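You operate a simulated robot arm through the tools that you are given. There is no shell and no other tool. Be economical: measure what you need, move in short steps, check, and stop when the job is done.

The job below is to be done with a simulated robot arm. You get a single attempt, and the scene is never put back.

Task
Turn the turntable to its blue mark, lock the brake, then sand and dust the brown sample.
Fine: the mark meets the pointer; sand with the 120 grit block, then wipe with the yellow tack cloth; put both back, leave the brake locked.

Only the result counts: the job must be done as asked and must still hold three seconds after the hand-in. Knocking over, shifting, dropping, spilling or breaking anything else fails it. Flat cloth is picked up by pressing the open fingertips on it (5 to 10 N) and closing them slowly along it; thin cloth reads only 2 to 8 mm in the jaws.

Robot
A 6-joint arm with a two-finger parallel gripper, fixed in place. Base frame: the origin is at the foot of the arm, x ahead of it, y to its left, z up; the work surface is at about z = 800. Readings come in mm, rad, newtons and seconds.
With the tool pointing down near the work surface it reaches from about 340 to 820 mm from the base axis. Its first joint turns from -2.897 to 2.897 rad. Payload 3.91 kg.
The TCP is the grasp point between the finger pads, 30 mm short of the fingertips. In the tool frame z runs along the fingers and y along their closing line. Largest opening 110 mm; finger width 20, thickness 10; the body of the gripper, 48 by 112 mm, starts 55 mm behind the TCP.
Orientation is told as [roll, pitch, yaw] about the base's x, y, z axes, in that order, counted from this pose: with the fingers straight down and closing along the base's y, the tool's x points along the base's -x, its y along +y and its z along -z.

Tools
- The arm moves only by the tool send_rows. Its argument "targets" is one flat list of numbers, 7 for each row, row after row: the shift along the tool's x, y, z in m, then the turn, a rotation vector about the tool's x, y, z in degrees, then the closure, from 0 (fully open) to 1 (shut). In form: [tx, ty, tz, wx, wy, wz, gripper, tx, ty, tz, wx, wy, wz, gripper, ...]. A call has 1 to 12 rows; each row shifts and turns the commanded pose from where the row before left it, along the tool's axes as they then stand. Each row takes 0.2 s and may step no farther than 50 mm and 0.15 rad from the row before; otherwise, or with a gripper value out of range, the whole call is refused. Where a pose cannot be reached the arm comes as near as it can. A force on the tool above 40 N (or 10 N above the force at the start of the call, whichever is more), or a blocked arm, ends the call early, and 0.2 s more pass. Each finger travels about 45 mm/s and halts on what it meets, pressing with about 42 N; the grip force reading is that of the motor and also rises with nothing between the fingers. The clock runs only during rows and for 0.2 s after the last one: add rows that do not move to give the fingers time. It gives the time, the measured TCP pose, the force on the tool (base axes), the opening and the grip force at its end, in the units of the frame above (readings bear some noise), with the torque about the TCP (base axes, N m) and any sound that the robot's microphone picked up, and new pictures: "show" is both (left out), scene, wrist or none.
- Cameras (640 x 400 px; columns grow to the right, rows downward): "scene" is fixed at [405.2, -501.3, 1613.1]; the picture's right is [0.94, -0.35, 0.00], its down [-0.25, -0.66, -0.71] and it looks along [0.25, 0.66, -0.71] (base axes); focal length 318 px, centre (320, 200). "wrist" rides on the gripper at [77, 7, -115] in the tool frame; the picture's right is [-0.09, 1.00, 0.00], its down [-0.80, -0.07, -0.59] and it looks along [-0.59, -0.05, 0.80] (tool axes); focal length 270 px, centre (320, 200).
- lift_body(by): slides the trunk up (or, below 0, down) by that many mm; the arm rides with it, the base frame stays. It gives what a move gives, with no picture.
- locate(camera, pixels): there is no depth. For up to 12 entries [column, row, z] of the newest picture of that camera ("zoom" is the newest enlarged one), the place [x, y] in the base frame at which the ray of that pixel passes the height z, good to about 2 mm, but the place of the scene camera against the robot may be out by one fixed shift of up to 18 mm in any direction. The clock stands still meanwhile.
- close_up(camera, box): a new picture of the part [left, top, right, bottom] of that camera's present view, enlarged. The clock stands still meanwhile.
- finish_job(): hands the job in; it is judged then, once.

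Work in short steps. Measure before you move; look again where a grasp or a placing could have gone wrong, and mend it. You have 80 turns and 200 pictures in all, those below and enlarged ones among them. Open the gripper and draw the arm clear of the work before you hand the job in, unless the task says otherwise; then end with one line.

The tools are called after "Request:" as name(argument=value, ...) on one line, values as JSON. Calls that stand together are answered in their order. send_rows: Moves the arm, as the interface text tells. Its arguments: {"type":"object","properties":{"targets":{"type":"array","items":{"type":"number"}},"show":{"type":"string","enum":["both","scene","wrist","none"]}},"required":["targets"]} The other tools are called the same way: lift_body (by) slides the trunk up or down; locate (camera, pixels) gives the place at which the rays of pixels pass given heights; close_up (camera, box) takes an enlarged picture of a part of a camera's view; finish_job () hands the job in.

At the start:

```text
t: 0.0
tcp_pos: [425.2, 372.0, 1187.5]
tcp_rot: [0.002, 0.0, -0.001]
contact_force: [-0.5, 0.1, 0.1]
moment: [-0.04, -0.02, 0.01]
gripper_width: 110.2
grasp_force: 0.0
trunk travel left (down, up): [-575.0, 35.0]
```

scene: 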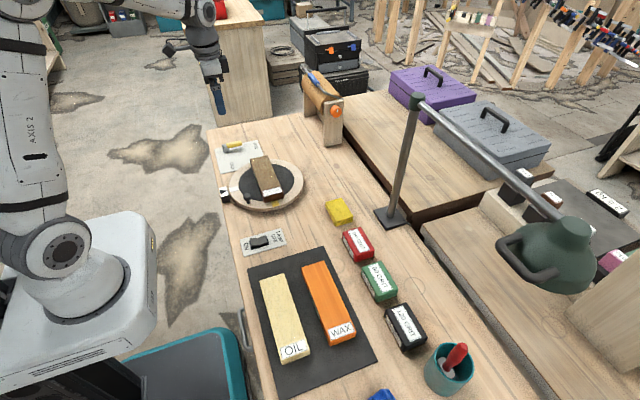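
wrist: 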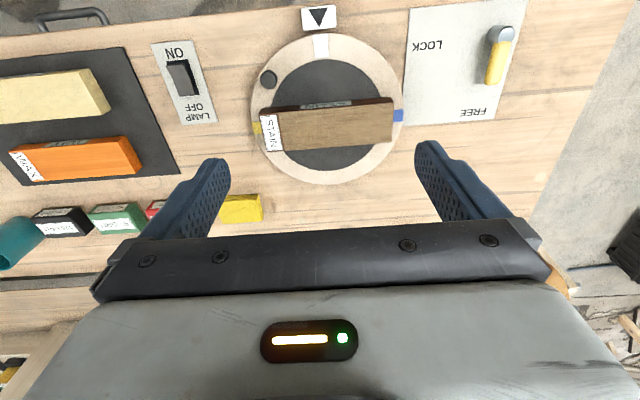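

The wrist view shows the turntable (white mark at the pointer, blue mark at about (398,115)), the brake lever at FREE, and the lamp switch. I take enlarged views to read the labels.

Request:
close_up(camera="wrist", box=[230, 0, 550, 200])

Request:
close_up(camera="scene", box=[310, 180, 490, 400])

Request:
close_up(camera="scene", box=[200, 120, 360, 220])

```text
2.00 times, centred on (390, 100) of wrist
```

zoom: 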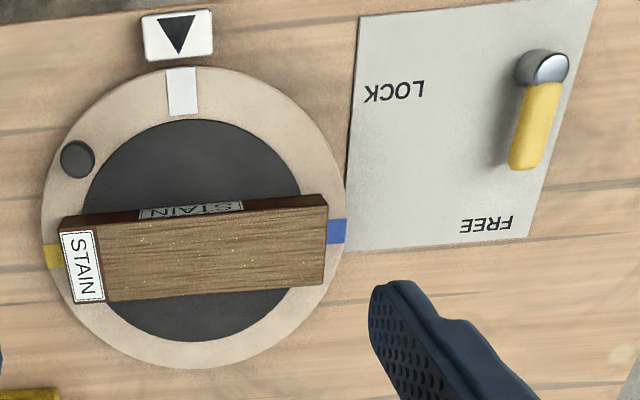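

```text
1.82 times, centred on (400, 290) of scene
```

zoom: 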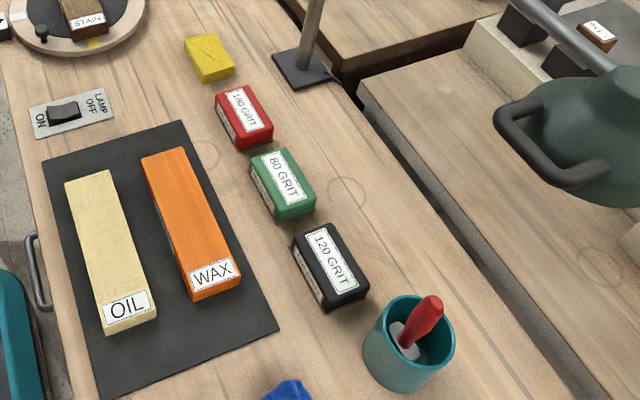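

```text
4.00 times, centred on (280, 170) of scene
```

zoom: 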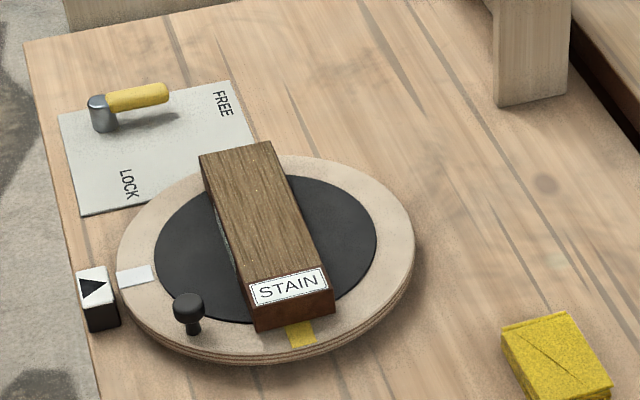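

I measure turntable, knob, lever and pointer from the wrist picture at several candidate heights.

Request:
locate(camera="wrist", pixels=[[268, 80, 820], [268, 80, 850], [321, 45, 820], [398, 116, 820], [257, 130, 820], [251, 110, 820], [403, 100, 820], [325, 185, 820], [502, 34, 840], [495, 78, 840], [319, 17, 820], [328, 108, 820]])

Request:
locate(camera="scene", pixels=[[405, 320, 840], [340, 208, 820], [248, 243, 840], [327, 206, 850], [405, 345, 800], [267, 192, 820], [385, 395, 800], [405, 95, 1100], [395, 215, 800]])

```text
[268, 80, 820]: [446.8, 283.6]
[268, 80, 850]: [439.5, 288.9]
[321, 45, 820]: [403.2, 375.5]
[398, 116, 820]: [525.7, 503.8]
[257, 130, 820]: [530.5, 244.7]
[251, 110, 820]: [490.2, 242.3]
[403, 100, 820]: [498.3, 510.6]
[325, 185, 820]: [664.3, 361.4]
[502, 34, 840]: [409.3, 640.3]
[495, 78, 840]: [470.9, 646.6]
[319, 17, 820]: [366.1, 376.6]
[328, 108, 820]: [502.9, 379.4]
```

```text
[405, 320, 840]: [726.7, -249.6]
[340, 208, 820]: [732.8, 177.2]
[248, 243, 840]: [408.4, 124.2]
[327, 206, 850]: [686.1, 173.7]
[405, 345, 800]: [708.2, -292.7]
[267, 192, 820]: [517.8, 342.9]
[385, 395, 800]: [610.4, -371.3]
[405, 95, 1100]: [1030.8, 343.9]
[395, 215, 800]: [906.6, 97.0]
```

Turntable centre is near (522,376), knob near (440,287). I lower to get a nearer look at knob and lever.

Request:
send_rows(targets=[0.006, 0, 0.047, 0, 0, 0, 0, 0.006, 0, 0.047, 0, 0, 0, 0, 0.006, 0, 0.047, 0, 0, 0, 0, 0.007, 0, 0.046, 0, 0, 0, 0, 0, 0, 0, 0, 0, 0, 0], show="wrist")

```text
t: 1.2
tcp_pos: [398.2, 371.2, 1000.8]
tcp_rot: [-0.001, 0.0, 0.0]
contact_force: [0.0, 0.0, 0.5]
moment: [0.0, 0.0, -0.01]
gripper_width: 110.1
grasp_force: 0.0
trunk travel left (down, up): [-575.0, 35.0]
```

wrist: 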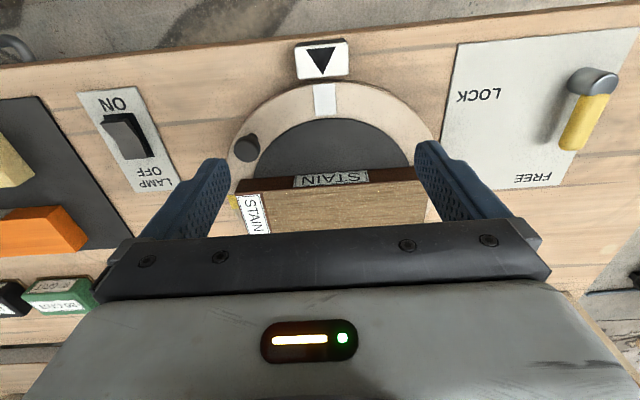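

Knob is at about (246,148), lever hub at (595,82) with handle end (578,140). I locate them and enlarge.

Request:
close_up(camera="wrist", box=[200, 30, 440, 180])

Request:
close_up(camera="wrist", box=[430, 20, 640, 200])

```text
2.67 times, centred on (320, 105) of wrist
```

zoom: 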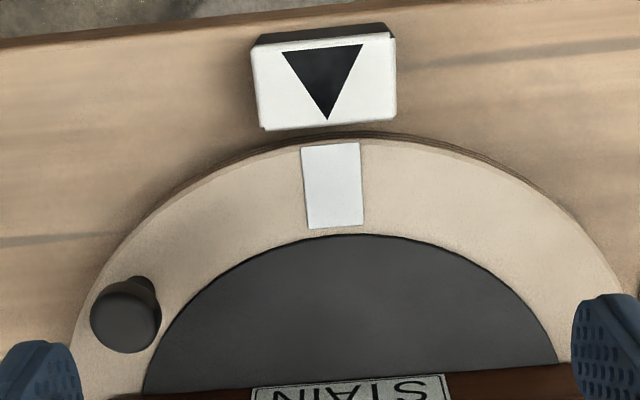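

```text
2.22 times, centred on (535, 110) of wrist
```

zoom: 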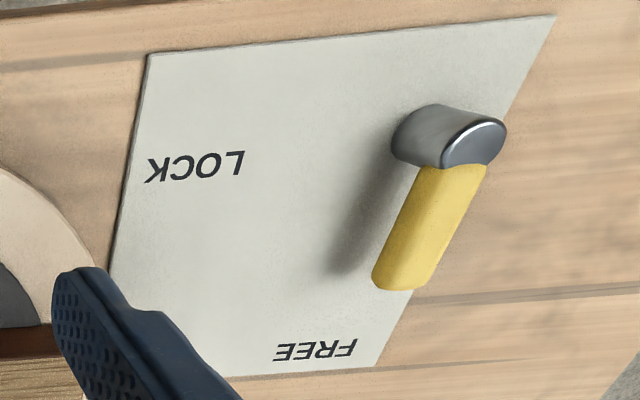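

Triangulating both pictures: knob top ≈ (435,293,866), rim top z≈829, centre ≈ (523,377); lever hub ≈ (412,652,836), handle tip ≈ (487,660,820). I move above the knob, with the jaws partly closed.

Request:
send_rows(targets=[-0.012, -0.026, 0, 0, 0, 0, 0.3, -0.012, -0.026, 0, 0, 0, 0, 0.3, -0.013, -0.026, 0, 0, 0, 0, 0.3, 0, 0, 0.03, 0, 0, 0, 0.3, 0, 0, 0.03, 0, 0, 0, 0.3, 0, 0, 0, 0, 0, 0, 0.3], show="wrist")

```text
t: 2.6
tcp_pos: [435.6, 293.2, 940.1]
tcp_rot: [0.0, -0.002, -0.001]
contact_force: [0.0, -0.7, -0.1]
moment: [0.03, 0.03, 0.02]
gripper_width: 77.0
grasp_force: 0.1
trunk travel left (down, up): [-575.0, 35.0]
```

wrist: 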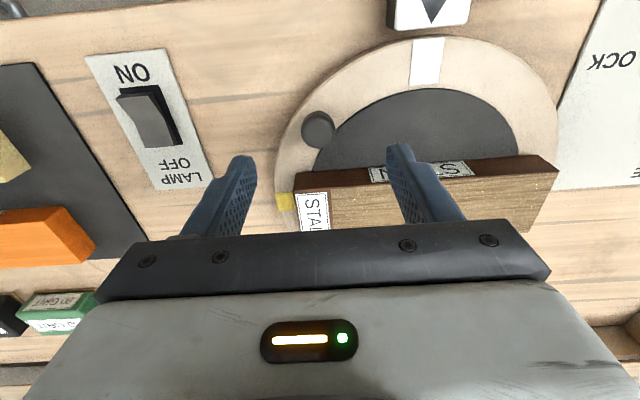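

The knob appears at (318,130), as predicted for (435,293,866). I descend straddling it and close softly in place.

Request:
send_rows(targets=[0, 0, 0.025, 0, 0, 0, 0.3, 0, 0, 0.025, 0, 0, 0, 0.3, 0, 0, 0.022, 0, 0, 0, 0.3, 0, 0, 0, 0, 0, 0, 0.3], show="wrist")

```text
t: 3.6
tcp_pos: [435.7, 295.3, 867.7]
tcp_rot: [-0.001, 0.001, -0.001]
contact_force: [-0.9, -0.4, 0.4]
moment: [-0.03, 0.01, 0.0]
gripper_width: 77.1
grasp_force: 0.1
trunk travel left (down, up): [-575.0, 35.0]
```

wrist: 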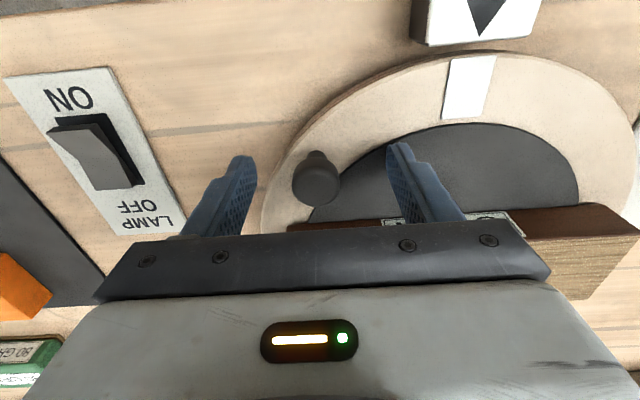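

The knob sits between the pads. I close on it.

Request:
send_rows(targets=[0, 0, 0, 0, 0, 0, 0.6, 0, 0, 0, 0, 0, 0, 0.7, 0, 0, 0, 0, 0, 0, 0.8, 0, 0, 0, 0, 0, 0, 0.85, 0, 0, 0, 0, 0, 0, 0.85, 0, 0, 0, 0, 0, 0, 0.85], show="wrist")

```text
t: 5.0
tcp_pos: [434.7, 294.2, 868.3]
tcp_rot: [0.0, 0.001, -0.001]
contact_force: [-3.8, -4.1, -1.0]
moment: [0.61, 0.37, 0.0]
gripper_width: 25.9
grasp_force: 45.1
trunk travel left (down, up): [-575.0, 35.0]
```

wrist: 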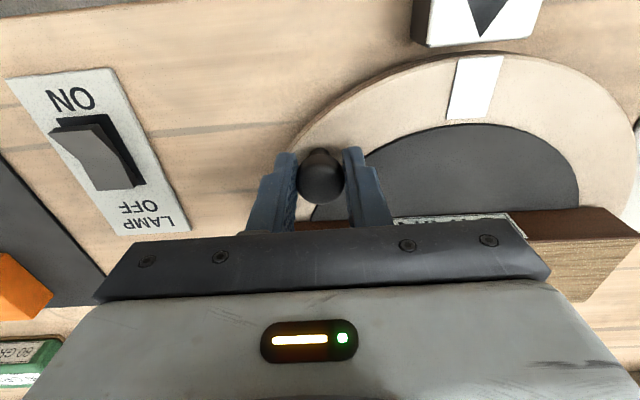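

Knob held (25.9 mm). I turn the first 45° along the arc.

Request:
send_rows(targets=[-0.01172, -0.01077, 0, 0, 0, -7.5, 0.85, -0.01172, -0.01077, 0, 0, 0, -7.5, 0.85, -0.01172, -0.01077, 0, 0, 0, -7.5, 0.85, -0.01172, -0.01077, 0, 0, 0, -7.5, 0.85, -0.01172, -0.01077, 0, 0, 0, -7.5, 0.85, -0.01172, -0.01077, 0, 0, 0, -7.5, 0.85, 0, 0, 0, 0, 0, 0, 0.85], show="both")

```text
t: 6.6
tcp_pos: [521.2, 256.4, 868.5]
tcp_rot: [0.0, -0.002, 0.788]
contact_force: [-1.0, 4.4, 3.0]
moment: [0.72, 0.35, 0.05]
gripper_width: 25.8
grasp_force: 45.0
trunk travel left (down, up): [-575.0, 35.0]
```

scene: 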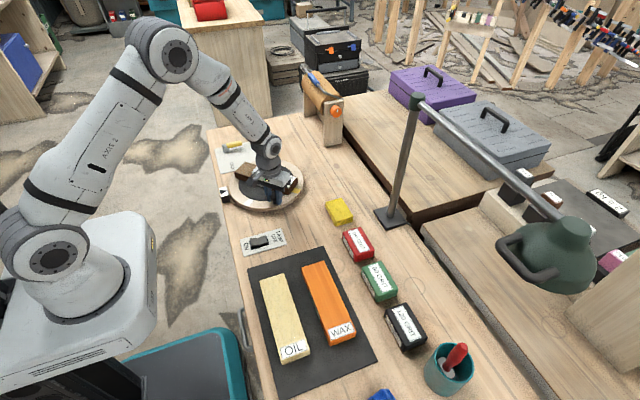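
wrist: 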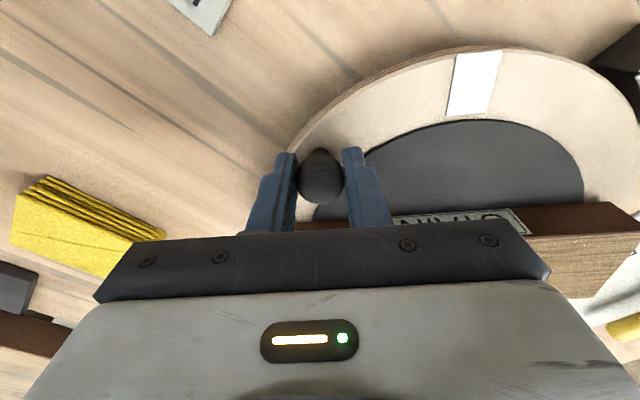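

The table follows with low forces. I turn the remaining 45°.

Request:
send_rows(targets=[-0.01172, -0.01077, 0, 0, 0, -7.5, 0.85, -0.01172, -0.01077, 0, 0, 0, -7.5, 0.85, -0.01172, -0.01077, 0, 0, 0, -7.5, 0.85, -0.01172, -0.01077, 0, 0, 0, -7.5, 0.85, -0.01172, -0.01077, 0, 0, 0, -7.5, 0.85, -0.01172, -0.01077, 0, 0, 0, -7.5, 0.85, 0, 0, 0, 0, 0, 0, 0.85], show="both")

Request:
close_up(camera="scene", box=[200, 150, 320, 225])

```text
t: 8.2
tcp_pos: [607.0, 291.9, 868.6]
tcp_rot: [0.001, 0.001, 1.574]
contact_force: [-21.5, 22.1, 1.1]
moment: [0.6, -0.14, -0.11]
gripper_width: 25.9
grasp_force: 44.9
trunk travel left (down, up): [-575.0, 35.0]
```

scene: 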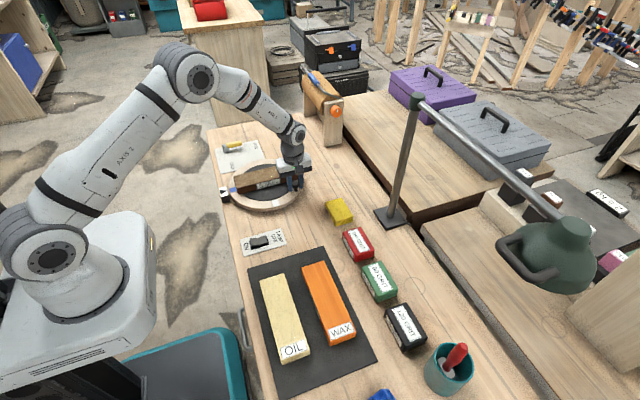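
wrist: 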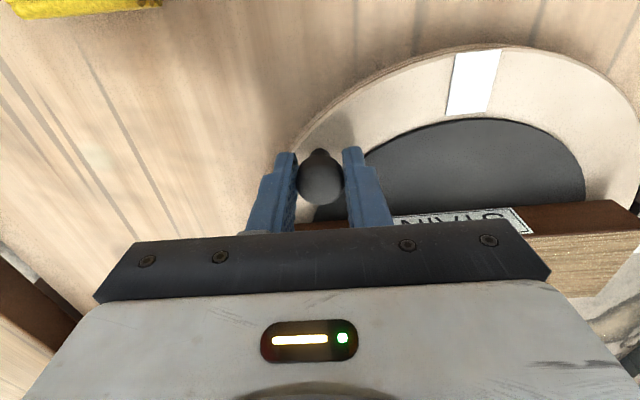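

```text
5.33 times, centred on (260, 188) of scene
```

zoom: 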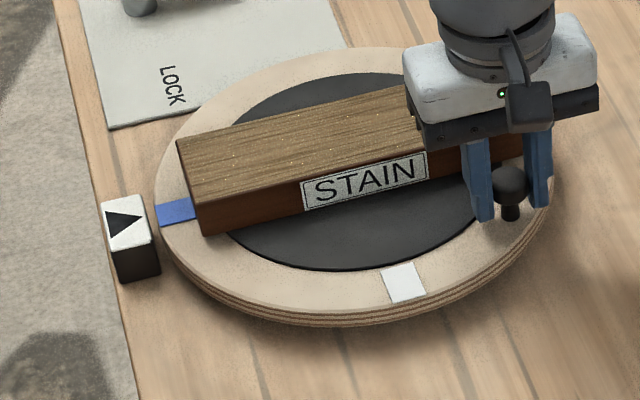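

The blue mark now looks near the pointer. Force is purely radial; I ease inward, open, rise and turn back to view pointer from above.

Request:
send_rows(targets=[-0.0012, 0.0012, 0, 0, 0, 0, 0.85, 0, 0, 0, 0, 0, 0, 0.85, 0, 0, 0, 0, 0, 0, 0.75, 0, 0, 0, 0, 0, 0, 0.65, 0, 0, 0, 0, 0, 0, 0.5, 0, 0, 0, 0, 0, 0, 0.5, 0, 0, -0.03, 0, 0, 0, 0.5, 0, 0, -0.04, 0, 0, 0, 0.5, 0, 0, -0.04, 0, 0, 0, 0.5, 0, 0, -0.04, 0, 0, 0, 0.5], show="wrist")

```text
t: 10.4
tcp_pos: [607.0, 288.3, 1020.7]
tcp_rot: [-0.001, 0.0, 1.572]
contact_force: [0.4, -0.5, -0.4]
moment: [0.02, 0.01, 0.02]
gripper_width: 55.0
grasp_force: 0.0
trunk travel left (down, up): [-575.0, 35.0]
```

wrist: 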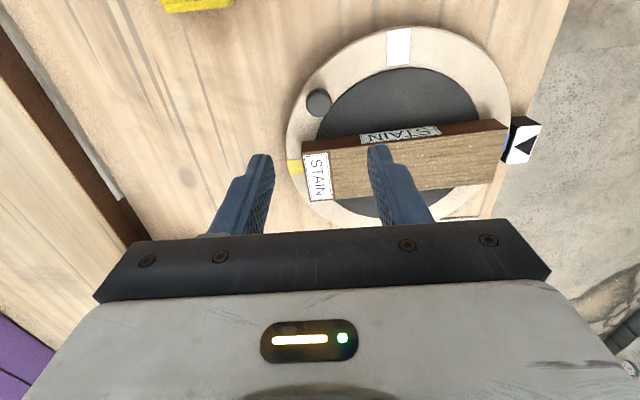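

The block hides the blue mark from here; I move back towards the base side and turn the wrist back to yaw 0.

Request:
send_rows(targets=[-0.018, 0.0414, 0, 0, 0, 0, 0.5, -0.018, 0.0414, 0, 0, 0, 0, 0.5, -0.018, 0.0414, 0, 0, 0, 0, 0.5, -0.018, 0.0414, 0, 0, 0, 0, 0.5, -0.017, 0.0414, 0, 0, 0, 0, 0.5, 0, 0, 0, 0, 0, 8.5, 0.5, 0, 0, 0, 0, 0, 8.5, 0.5, 0, 0, 0, 0, 0, 8.5, 0.5, 0, 0, 0, 0, 0, 8.5, 0.5, 0, 0, 0, 0, 0, 8.5, 0.5, 0, 0, 0, 0, 0, 8.5, 0.5], show="none")

Request:
send_rows(targets=[0, 0, 0, 0, 0, 8.5, 0.8, 0, 0, 0, 0, 0, 8.5, 1, 0, 0, 0, 0, 0, 8.5, 1, 0, 0, 0, 0, 0, 8.5, 1, 0, 0, 0, 0, 0, 5, 1, 0, 0, 0, 0, 0, 0, 1], show="wrist")

Request:
close_up(camera="wrist", box=[220, 30, 420, 155])

```text
t: 12.8
tcp_pos: [399.9, 380.3, 1018.9]
tcp_rot: [0.0, 0.0, 0.677]
contact_force: [-0.4, 0.2, 0.0]
moment: [0.0, -0.02, 0.01]
gripper_width: 55.2
grasp_force: 0.1
trunk travel left (down, up): [-575.0, 35.0]
```

```text
t: 14.2
tcp_pos: [401.2, 379.2, 1017.9]
tcp_rot: [0.001, 0.0, -0.003]
contact_force: [0.3, -0.2, 0.8]
moment: [-0.01, -0.02, 0.02]
gripper_width: 0.1
grasp_force: 37.9
trunk travel left (down, up): [-575.0, 35.0]
```

wrist: 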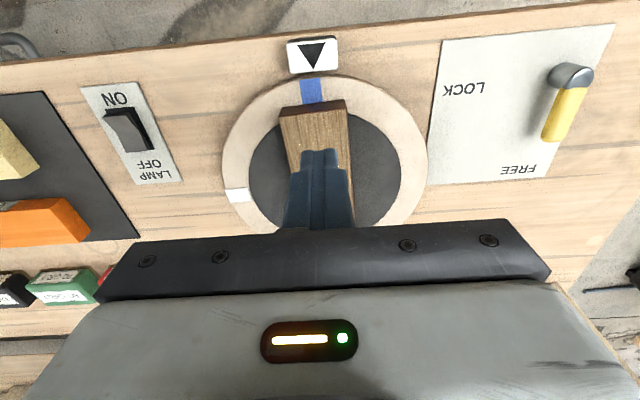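

```text
3.20 times, centred on (320, 92) of wrist
```

zoom: 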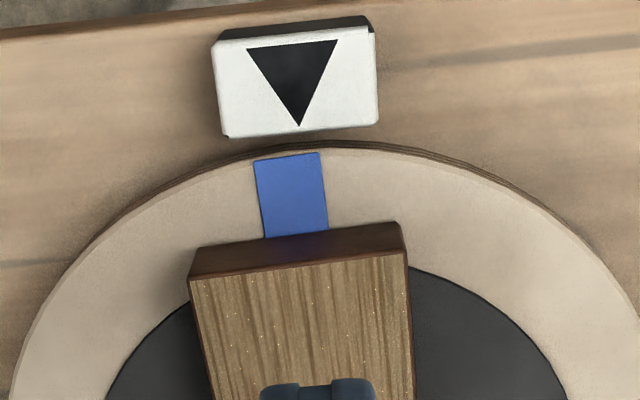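

The blue mark's outer centre (287,155 zoom) lies a little left of the pointer tip (299,125). I quantify it.

Request:
locate(camera="zoom", pixels=[[299, 125, 829], [299, 125, 840], [253, 160, 829], [319, 153, 829], [264, 238, 829], [329, 229, 829]])

Request:
locate(camera="wrist", pixels=[[223, 160, 829], [428, 155, 829], [236, 196, 829], [559, 68, 836]])

```text
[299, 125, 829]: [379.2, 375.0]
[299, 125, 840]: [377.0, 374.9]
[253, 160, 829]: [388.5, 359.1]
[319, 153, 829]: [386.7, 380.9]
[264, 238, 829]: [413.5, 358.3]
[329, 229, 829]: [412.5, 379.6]
```

```text
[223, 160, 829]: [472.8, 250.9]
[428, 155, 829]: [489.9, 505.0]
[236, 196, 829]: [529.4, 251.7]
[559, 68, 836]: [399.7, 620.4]
```

The mark is about 5.5 mm (≈2.4°) past the pointer. With closed fingers I'll go to the +x side of the knob and nudge it back a few mm.

Request:
send_rows(targets=[-0.0415, -0.0148, 0, 0, 0, 0, 1, -0.0415, -0.0148, 0, 0, 0, 0, 1, -0.0415, -0.0148, 0, 0, 0, 0, 1, -0.0415, -0.0148, 0, 0, 0, 0, 1, -0.0415, -0.0148, 0, 0, 0, 0, 1, -0.0415, -0.0148, 0, 0, 0, 0, 1, 0, 0, 0.04, 0, 0, 0, 1, 0, 0, 0.04, 0, 0, 0, 1, 0, 0, 0.035, 0, 0, 0, 1, 0, 0, 0.035, 0, 0, 0, 1, 0, 0, 0, 0, 0, 0, 1], show="wrist")

Request:
close_up(camera="scene", box=[200, 150, 320, 225])

```text
t: 16.6
tcp_pos: [649.6, 289.2, 866.4]
tcp_rot: [0.0, 0.0, 0.0]
contact_force: [0.1, 0.4, -0.4]
moment: [0.0, 0.04, -0.01]
gripper_width: 0.0
grasp_force: 37.1
trunk travel left (down, up): [-575.0, 35.0]
```

wrist: 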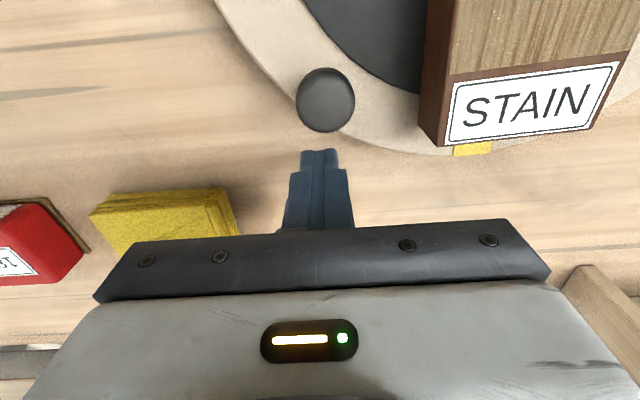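

```text
5.33 times, centred on (260, 188) of scene
```

zoom: 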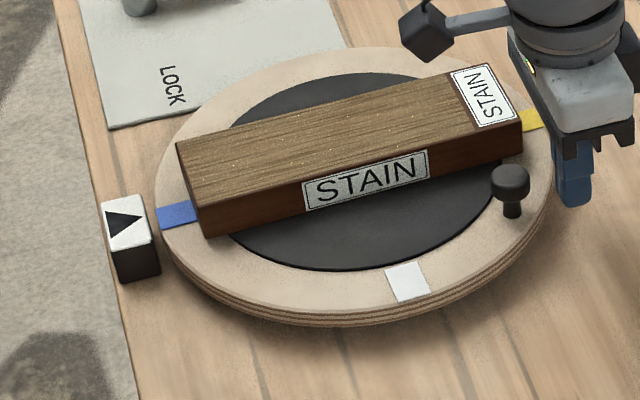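

Clear view: knob at (326,99). I locate it, and also measure the marks from the scene camera for reference.

Request:
locate(camera="wrist", pixels=[[326, 96, 866], [440, 78, 870], [447, 146, 850], [458, 75, 870]])

Request:
locate(camera="zoom", pixels=[[155, 207, 829], [160, 229, 829], [140, 216, 840], [385, 268, 829], [421, 261, 829], [396, 304, 829], [432, 295, 829], [201, 221, 829], [195, 199, 829]])

```text
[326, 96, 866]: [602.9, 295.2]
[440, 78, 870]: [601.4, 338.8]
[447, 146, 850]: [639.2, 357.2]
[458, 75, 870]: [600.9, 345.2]
```

```text
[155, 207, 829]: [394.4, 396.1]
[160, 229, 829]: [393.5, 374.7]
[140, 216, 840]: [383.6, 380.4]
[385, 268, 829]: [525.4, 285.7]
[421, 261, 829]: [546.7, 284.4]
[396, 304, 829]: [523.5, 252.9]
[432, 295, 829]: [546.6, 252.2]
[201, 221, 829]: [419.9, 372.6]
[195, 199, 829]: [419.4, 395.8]
```

Evidence is consistent: about 2.3° too far, so the knob should go about 3.2 mm in −x. I creep toward it until contact.

Request:
send_rows(targets=[0.006, 0, 0, 0, 0, 0, 1, 0.006, 0, 0, 0, 0, 0, 1, 0.005, 0, 0, 0, 0, 0, 1, 0.003, 0, 0, 0, 0, 0, 1, 0, 0, 0, 0, 0, 0, 1], show="wrist")

Request:
close_up(camera="scene", box=[200, 150, 320, 225])

```text
t: 17.8
tcp_pos: [628.9, 290.3, 867.9]
tcp_rot: [0.001, -0.002, -0.001]
contact_force: [0.9, -1.2, -0.2]
moment: [-0.01, 0.0, 0.02]
gripper_width: 0.0
grasp_force: 37.7
trunk travel left (down, up): [-575.0, 35.0]
```

wrist: 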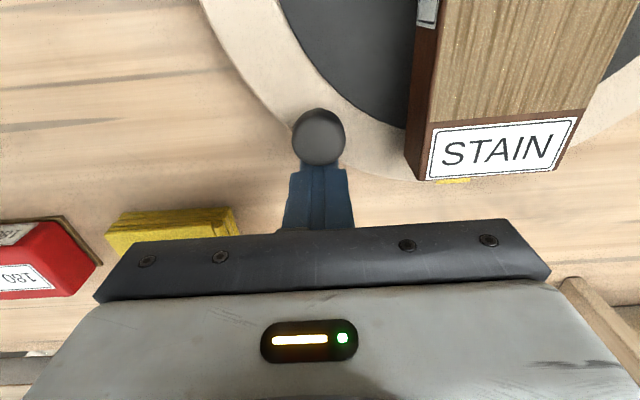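

```text
5.33 times, centred on (260, 188) of scene
```

zoom: 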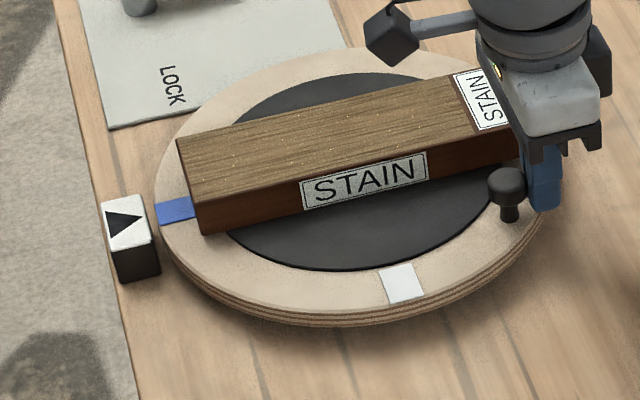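

Contact made; the white mark moved ~2 mm. I push about 1.8 mm more, then back off.

Request:
send_rows(targets=[0.0009, 0, 0, 0, 0, 0, 1, 0.0009, 0, 0, 0, 0, 0, 1, 0, 0, 0, 0, 0, 0, 1, -0.015, 0, 0, 0, 0, 0, 1, 0, 0, 0, 0, 0, 0, 1], show="none")

Request:
close_up(camera="scene", box=[200, 150, 320, 225])

```text
t: 19.0
tcp_pos: [642.4, 291.5, 867.9]
tcp_rot: [0.001, 0.0, 0.0]
contact_force: [0.6, 0.5, 0.0]
moment: [-0.01, 0.01, -0.02]
gripper_width: 0.0
grasp_force: 37.5
trunk travel left (down, up): [-575.0, 35.0]
```

```text
5.33 times, centred on (260, 188) of scene
```

zoom: 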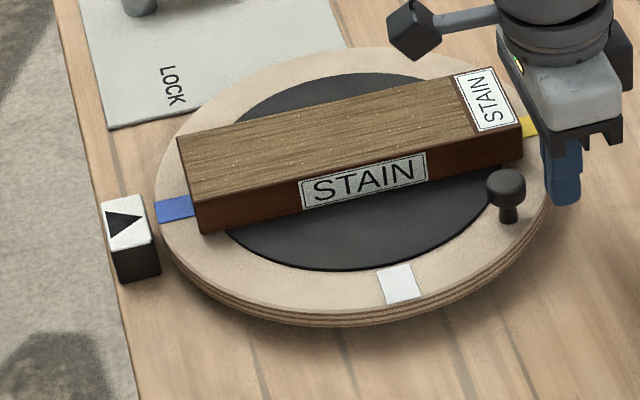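

The white mark has moved about 9 zoom px (≈5 mm). I rise and go back to the base side to verify from the wrist camera.

Request:
send_rows(targets=[0, 0, -0.05, 0, 0, 0, 1, 0, 0, -0.05, 0, 0, 0, 1, 0, 0, -0.05, 0, 0, 0, 1, 0.04, 0.0145, 0, 0, 0, 0, 1, 0.04, 0.0145, 0, 0, 0, 0, 1, 0.04, 0.0145, 0, 0, 0, 0, 1, 0.04, 0.0145, 0, 0, 0, 0, 1, 0.04, 0.0145, 0, 0, 0, 0, 1, 0.04, 0.0145, 0, 0, 0, 0, 1, 0, 0, 0, 0, 0, 0, 1], show="wrist")

Request:
close_up(camera="wrist", box=[260, 30, 380, 105])

```text
t: 21.2
tcp_pos: [400.7, 377.3, 1018.1]
tcp_rot: [0.001, -0.001, 0.0]
contact_force: [-0.5, 0.3, 0.4]
moment: [0.01, 0.01, 0.01]
gripper_width: 0.1
grasp_force: 38.1
trunk travel left (down, up): [-575.0, 35.0]
```

wrist: 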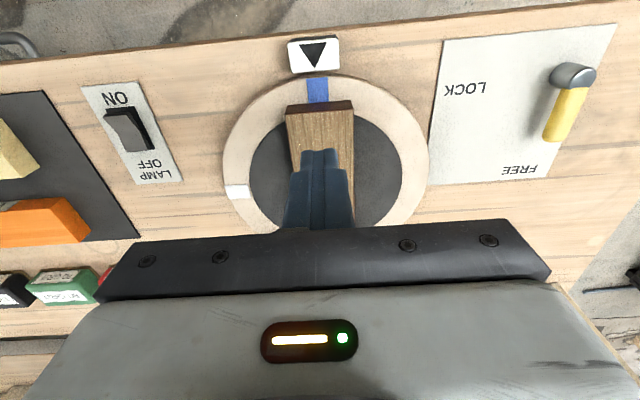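

```text
5.33 times, centred on (320, 68) of wrist
```

zoom: 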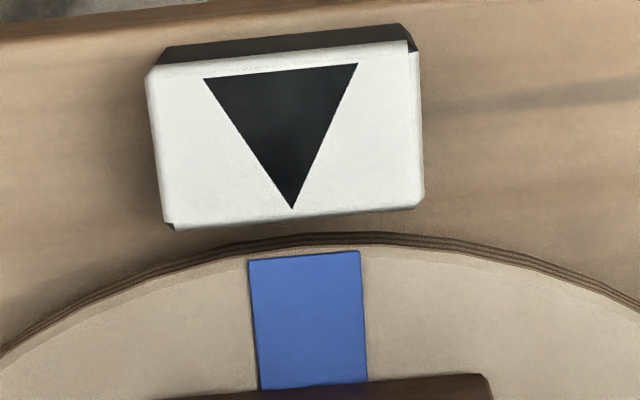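

Mark is now within ~1 mm of the pointer tip line — aligned. Next the brake; I first check where the wooden stand lies relative to the path beyond the lever.

Request:
locate(camera="scene", pixels=[[328, 147, 800], [343, 143, 800], [305, 110, 800], [305, 78, 900], [343, 100, 900], [240, 145, 800], [223, 143, 836]])

Request:
send_rows(targets=[-0.008, 0.045, 0, 0, 0, 0, 1, -0.008, 0.045, 0, 0, 0, 0, 1, -0.008, 0.045, 0, 0, 0, 0, 1, 0, 0.03, 0, 0, 0, 0, 1, 0, 0, 0, 0, 0, 0, 1], show="both")

```text
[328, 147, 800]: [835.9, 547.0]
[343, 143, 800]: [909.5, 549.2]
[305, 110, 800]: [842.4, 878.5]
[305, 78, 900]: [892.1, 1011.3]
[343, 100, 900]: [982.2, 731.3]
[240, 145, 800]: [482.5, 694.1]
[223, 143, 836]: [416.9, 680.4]
```

```text
t: 22.4
tcp_pos: [426.0, 541.5, 1016.4]
tcp_rot: [0.001, 0.0, -0.001]
contact_force: [-0.6, -0.6, 1.2]
moment: [0.01, -0.06, 0.02]
gripper_width: 0.0
grasp_force: 37.5
trunk travel left (down, up): [-575.0, 35.0]
```

scene: 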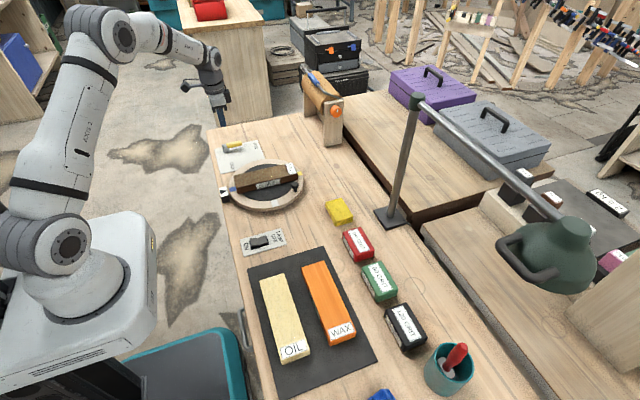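
wrist: 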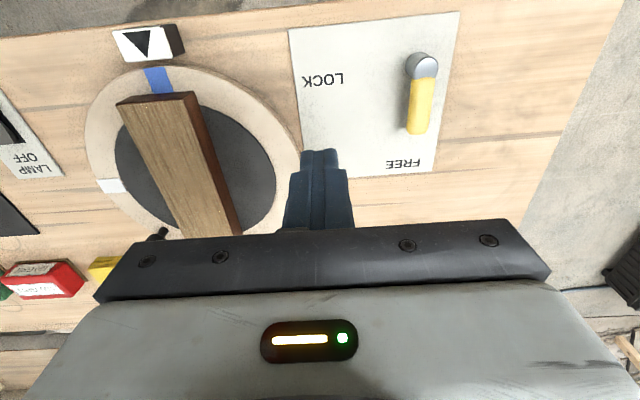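

The stand is far away. I locate hub and handle from this nearer picture.

Request:
locate(camera="wrist", pixels=[[424, 65, 836], [430, 80, 828], [408, 130, 825], [428, 132, 825], [418, 134, 820]])

```text
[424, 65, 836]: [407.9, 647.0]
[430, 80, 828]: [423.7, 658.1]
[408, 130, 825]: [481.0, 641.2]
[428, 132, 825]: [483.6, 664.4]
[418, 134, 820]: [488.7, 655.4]
```

Hub ≈ (410,649), handle tip ≈ (485,653). I go to (466,697) on the far (+y) side and descend to fingertip z≈812.

Request:
send_rows(targets=[-0.01, 0.039, 0, 0, 0, 0, 1, -0.01, 0.039, 0, 0, 0, 0, 1, -0.01, 0.039, 0, 0, 0, 0, 1, -0.01, 0.039, 0, 0, 0, 0, 1, 0, 0, 0.045, 0, 0, 0, 1, 0, 0, 0.045, 0, 0, 0, 1, 0, 0, 0.045, 0, 0, 0, 1, 0, 0, 0.036, 0, 0, 0, 1, 0, 0, 0, 0, 0, 0, 1], show="wrist")

```text
t: 24.1
tcp_pos: [447.6, 666.3, 867.9]
tcp_rot: [0.002, -0.002, -0.001]
contact_force: [-1.8, -2.3, 2.1]
moment: [0.15, -0.11, 0.03]
gripper_width: 0.0
grasp_force: 38.1
out of reach, approached as far as the arm can: row 4, 8
trunk travel left (down, up): [-575.0, 35.0]
stopped in row 8: the force on the tool passed its limit at 51 N (the readings are from after the stop); the commanded pose is now the measured one
```

wrist: 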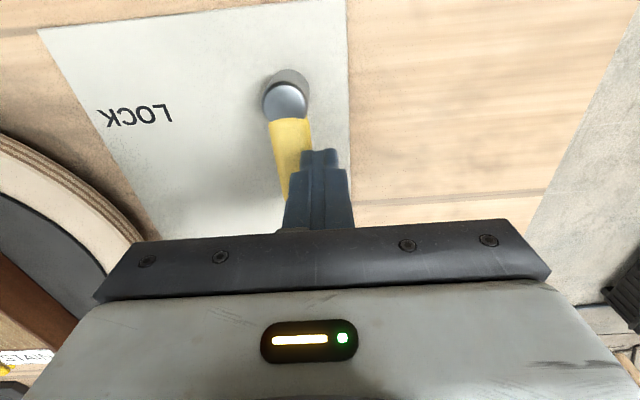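

Fully out there was beyond reach, and the fingers rested on the handle from above. Instead I'll rise, open to ~55 mm, and straddle the handle itself.

Request:
send_rows(targets=[0, 0, -0.04, 0, 0, 0, 1, -0.008, -0.013, -0.01, 0, 0, 0, 0.5, 0, 0, 0, 0, 0, 0, 0.5, 0, 0, 0, 0, 0, 0, 0.5, 0, 0, 0, 0, 0, 0, 0.5], show="wrist")

Request:
close_up(camera="wrist", box=[200, 40, 440, 190])

```text
t: 25.4
tcp_pos: [459.3, 659.9, 918.0]
tcp_rot: [0.002, -0.001, -0.001]
contact_force: [-0.7, 0.1, 0.7]
moment: [-0.04, 0.01, -0.04]
gripper_width: 54.7
grasp_force: 0.0
out of reach, approached as far as the arm can: row 2
trunk travel left (down, up): [-575.0, 35.0]
```

wrist: 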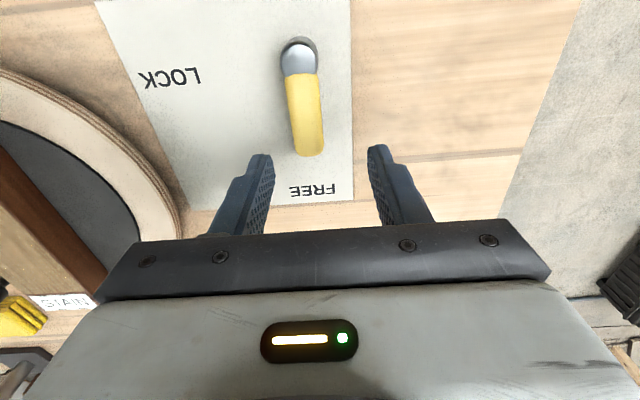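

```text
2.67 times, centred on (320, 115) of wrist
```

zoom: 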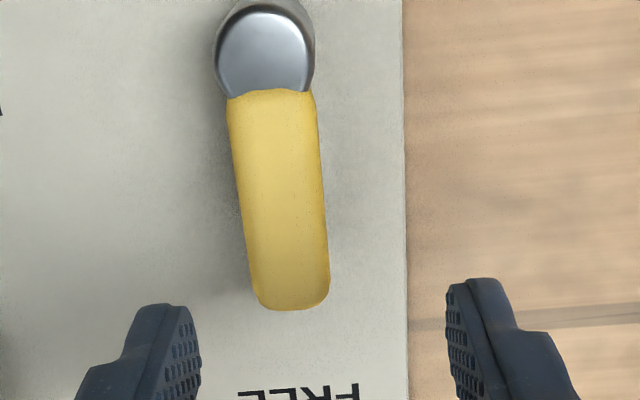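

Request:
locate(camera="zoom", pixels=[[264, 50, 836], [272, 100, 836], [287, 200, 836], [292, 300, 836]])

```text
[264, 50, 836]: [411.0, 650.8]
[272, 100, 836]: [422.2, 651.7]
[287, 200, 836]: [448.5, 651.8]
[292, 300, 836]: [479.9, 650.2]
```

Handle axis lies at y≈651 from hub (411,651) to x≈482. I centre at (455,651) and descend straddling it.

Request:
send_rows(targets=[0.004, -0.009, 0, 0, 0, 0, 0.5, 0, 0, 0.035, 0, 0, 0, 0.5, 0, 0, 0.02, 0, 0, 0, 0.5, 0, 0, 0.018, 0, 0, 0, 0.5, 0, 0, 0, 0, 0, 0, 0.5], show="wrist")

```text
t: 26.6
tcp_pos: [456.7, 656.9, 843.8]
tcp_rot: [0.004, -0.002, -0.001]
contact_force: [-0.6, -0.6, -0.5]
moment: [0.0, 0.0, 0.01]
gripper_width: 55.1
grasp_force: 0.0
out of reach, approached as far as the arm can: row 1, 4
trunk travel left (down, up): [-575.0, 35.0]
```

wrist: 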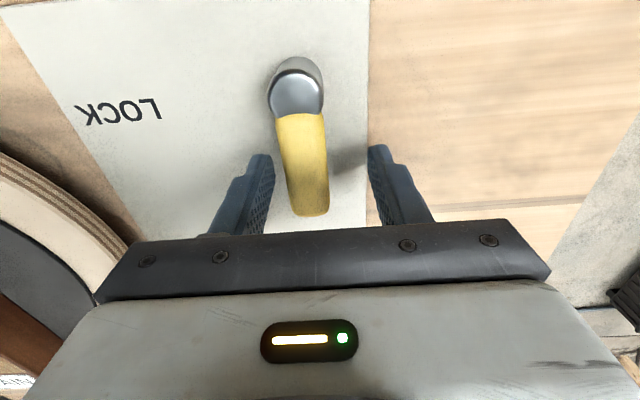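

The handle is between the fingers, 6 mm off-centre. I centre and narrow the jaws to about 31 mm without clamping.

Request:
send_rows(targets=[0, -0.006, 0, 0, 0, 0, 0.6, 0, 0, 0, 0, 0, 0, 0.72, 0, 0, 0, 0, 0, 0, 0.72, 0, 0, 0, 0, 0, 0, 0.72], show="wrist")

```text
t: 27.6
tcp_pos: [456.6, 650.8, 844.1]
tcp_rot: [0.004, -0.001, 0.0]
contact_force: [0.0, 0.1, 0.3]
moment: [0.0, -0.02, -0.04]
gripper_width: 30.8
grasp_force: 0.0
trunk travel left (down, up): [-575.0, 35.0]
```

wrist: 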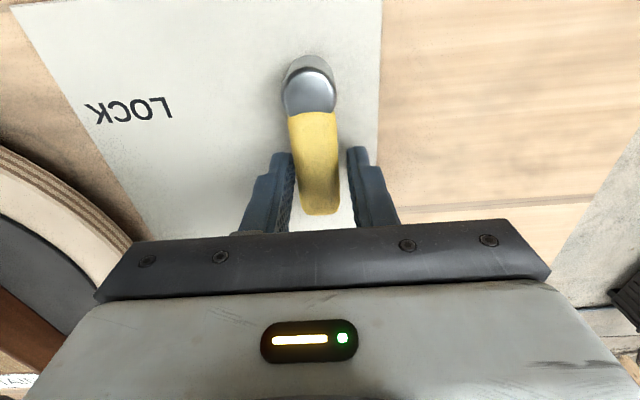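

Centred with a small gap on both sides. I swing the first 45° about the hub, turning the wrist with it.

Request:
send_rows(targets=[0.00038, -0.00587, 0, 0, 0, 7.5, 0.72, 0.00038, -0.00587, 0, 0, 0, 7.5, 0.72, 0.00038, -0.00587, 0, 0, 0, 7.5, 0.72, 0.00038, -0.00587, 0, 0, 0, 7.5, 0.72, 0.00038, -0.00587, 0, 0, 0, 7.5, 0.72, 0.00038, -0.00587, 0, 0, 0, 7.5, 0.72, 0, 0, 0, 0, 0, 0, 0.72], show="both")

```text
t: 29.1
tcp_pos: [445.3, 618.9, 843.8]
tcp_rot: [0.003, 0.001, -0.787]
contact_force: [0.3, 0.1, 0.0]
moment: [-0.01, -0.02, 0.0]
gripper_width: 30.8
grasp_force: 0.3
trunk travel left (down, up): [-575.0, 35.0]
```

scene: 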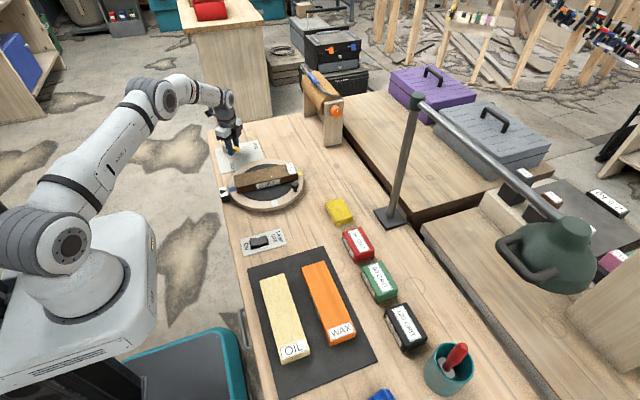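
wrist: 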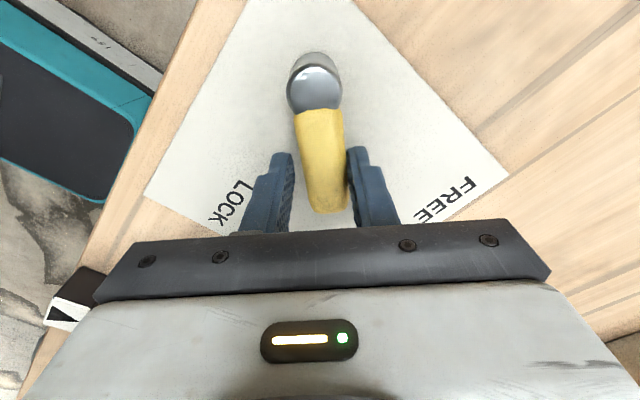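

The lever follows well. I swing the rest plus one extra step for the slack.

Request:
send_rows(targets=[0.00038, -0.00587, 0, 0, 0, 7.5, 0.72, 0.00038, -0.00587, 0, 0, 0, 7.5, 0.72, 0.00038, -0.00587, 0, 0, 0, 7.5, 0.72, 0.00038, -0.00587, 0, 0, 0, 7.5, 0.72, 0.00038, -0.00587, 0, 0, 0, 7.5, 0.72, 0.00038, -0.00587, 0, 0, 0, 7.5, 0.72, 0.0002, -0.0039, 0, 0, 0, 5, 0.72, 0, 0, 0, 0, 0, 0, 0.72], show="both")

```text
t: 30.9
tcp_pos: [411.4, 605.2, 844.5]
tcp_rot: [0.001, 0.006, -1.662]
contact_force: [9.2, 3.3, 0.5]
moment: [0.09, -0.15, 0.17]
gripper_width: 35.4
grasp_force: 5.1
trunk travel left (down, up): [-575.0, 35.0]
```

scene: 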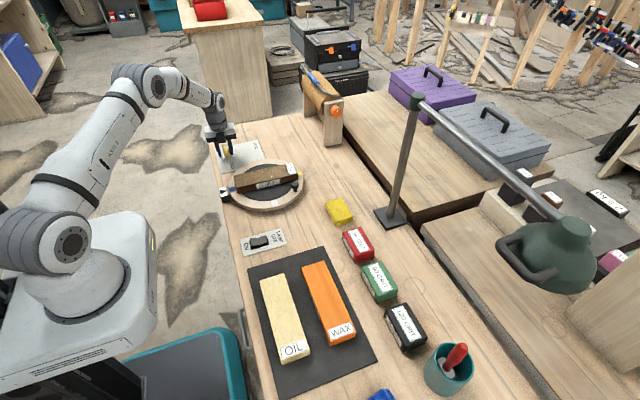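
wrist: 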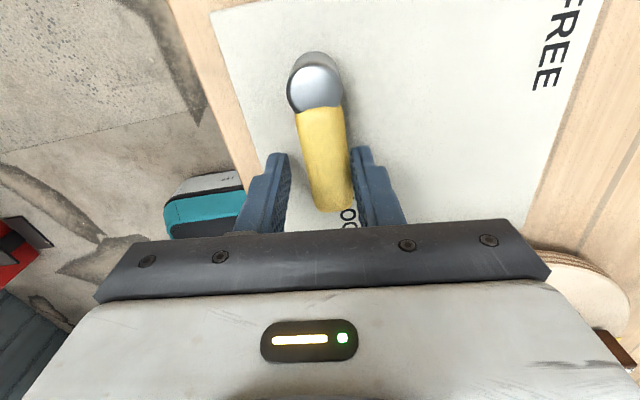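

The lever has met its stop (9 N, jaws pushed open). I open, rise, and turn the wrist back.

Request:
send_rows(targets=[0, 0.003, 0, 0, 0, 0, 0.6, 0, 0, 0, 0, 0, 0, 0.4, 0, 0, 0, 0, 0, 0, 0.4, 0, 0, -0.04, 0, 0, 0, 0.4, 0, 0, -0.045, 0, 0, 0, 0.4, 0, 0, -0.045, 0, 0, 0, 0.4, 0, 0, -0.045, 0, 0, 0, 0.4, 0, 0, 0, 0, 0, -8.5, 0.4, 0, 0, 0, 0, 0, -8.5, 0.4, 0, 0, 0, 0, 0, -8.5, 0.4, 0, 0, 0, 0, 0, -8.5, 0.4, 0, 0, 0, 0, 0, -8.5, 0.4], show="scene")

Request:
close_up(camera="scene", box=[200, 125, 320, 225])

```text
t: 33.5
tcp_pos: [410.8, 604.5, 1019.1]
tcp_rot: [0.004, 0.003, -0.914]
contact_force: [0.0, -0.5, -0.3]
moment: [0.0, 0.0, -0.03]
gripper_width: 66.2
grasp_force: 0.1
trunk travel left (down, up): [-575.0, 35.0]
```

scene: 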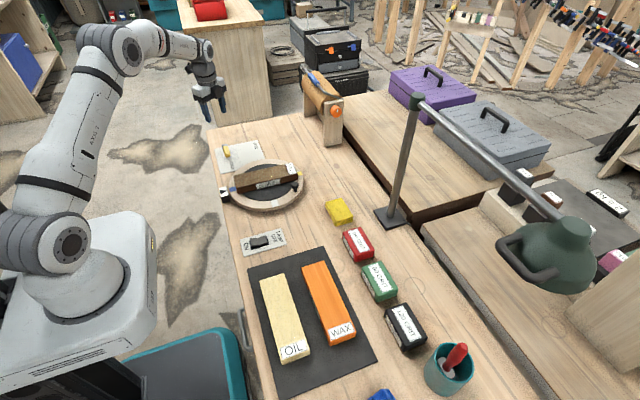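

```text
4.00 times, centred on (260, 175) of scene
```

zoom: 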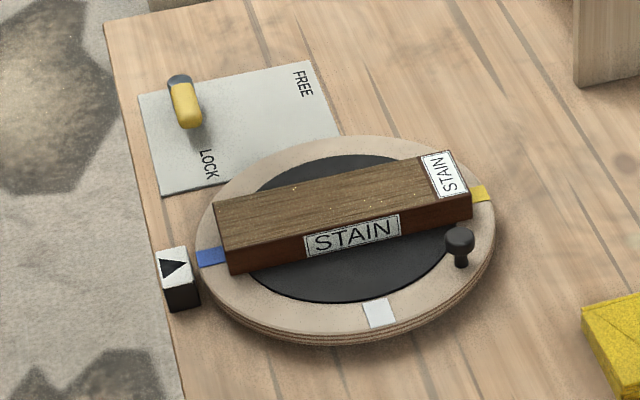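

The brake handle now points at LOCK, blue mark still at pointer. I finish turning the wrist back and travel toward the grit blocks.

Request:
send_rows(targets=[0, 0, 0, 0, 0, -8.5, 0.4, 0, 0, 0, 0, 0, -8.5, 0.4, 0, 0, 0, 0, 0, -8.5, 0.4, 0, 0, 0, 0, 0, -8.5, 0.4, 0, 0, 0, 0, 0, -8.5, 0.4, 0, 0, 0, 0, 0, -8.5, 0.4, 0, 0, 0, 0, 0, -1.4, 0.4, -0.012, -0.048, 0, 0, 0, 0, 0.4, -0.012, -0.048, 0, 0, 0, 0, 0.4, -0.012, -0.048, 0, 0, 0, 0, 0.4, -0.012, -0.048, 0, 0, 0, 0, 0.4, -0.012, -0.048, 0, 0, 0, 0, 0.4], show="none")

Request:
send_rows(targets=[-0.012, -0.048, 0, 0, 0, 0, 0.2, -0.012, -0.048, 0, 0, 0, 0, 0.2, -0.012, -0.048, 0, 0, 0, 0, 0.2, -0.012, -0.048, 0, 0, 0, 0, 0.2, -0.012, -0.048, 0, 0, 0, 0, 0.2, -0.012, -0.048, 0, 0, 0, 0, 0.2, -0.012, -0.048, 0, 0, 0, 0, 0.2, -0.012, -0.048, 0, 0, 0, 0, 0.2, -0.012, -0.048, 0, 0, 0, 0, 0.2, 0, 0, 0, 0, 0, 0, 0.2], show="both")

```text
t: 36.1
tcp_pos: [472.7, 365.0, 1021.4]
tcp_rot: [0.004, -0.003, -0.002]
contact_force: [0.1, -0.5, -0.4]
moment: [0.03, 0.0, 0.01]
gripper_width: 65.9
grasp_force: 0.1
trunk travel left (down, up): [-575.0, 35.0]
```

```text
t: 38.4
tcp_pos: [577.2, -66.4, 1018.2]
tcp_rot: [0.003, -0.002, 0.0]
contact_force: [0.5, -0.2, 0.1]
moment: [-0.04, -0.01, 0.0]
gripper_width: 88.0
grasp_force: 0.0
trunk travel left (down, up): [-575.0, 35.0]
```

scene: 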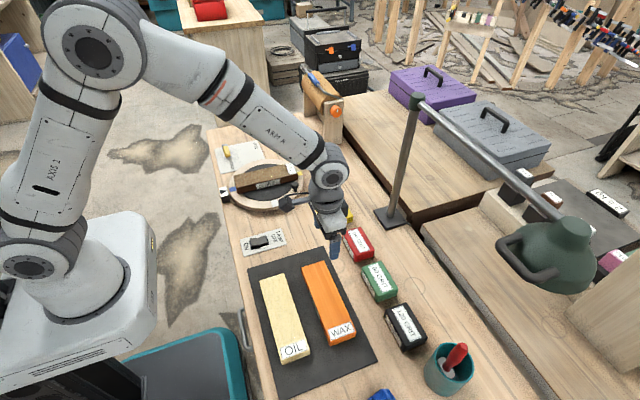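
wrist: 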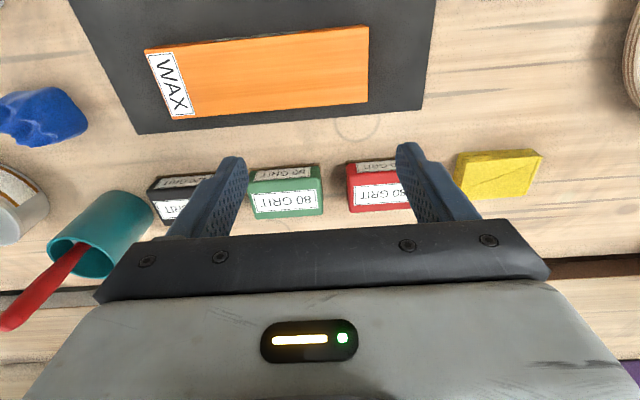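

The black block shows at (185,195), long along y. I move over to see it clear of the fingers.

Request:
send_rows(targets=[0, -0.046, 0, 0, 0, 0, 0.2, 0, -0.046, 0, 0, 0, 0, 0.2, 0, -0.046, 0, 0, 0, 0, 0.2, 0, -0.046, 0, 0, 0, 0, 0.2, 0, 0, 0, 0, 0, 0, 0.2], show="wrist")

Request:
close_up(camera="wrist", box=[230, 110, 430, 235])

```text
t: 39.5
tcp_pos: [575.8, -249.6, 1019.8]
tcp_rot: [0.005, -0.002, 0.001]
contact_force: [-0.4, 0.8, 0.6]
moment: [-0.01, 0.0, -0.01]
gripper_width: 87.9
grasp_force: 0.1
trunk travel left (down, up): [-575.0, 35.0]
```

wrist: 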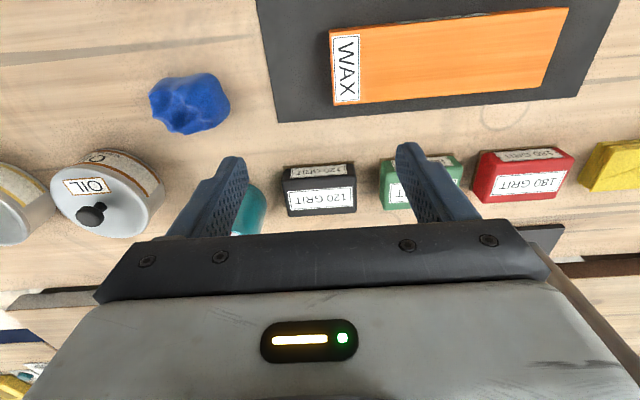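

```text
3.20 times, centred on (330, 172) of wrist
```

zoom: 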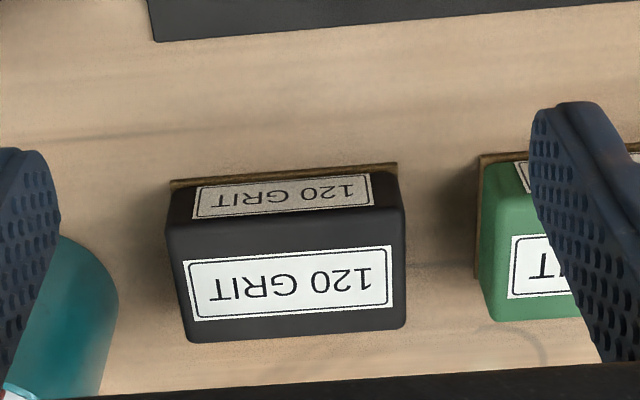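

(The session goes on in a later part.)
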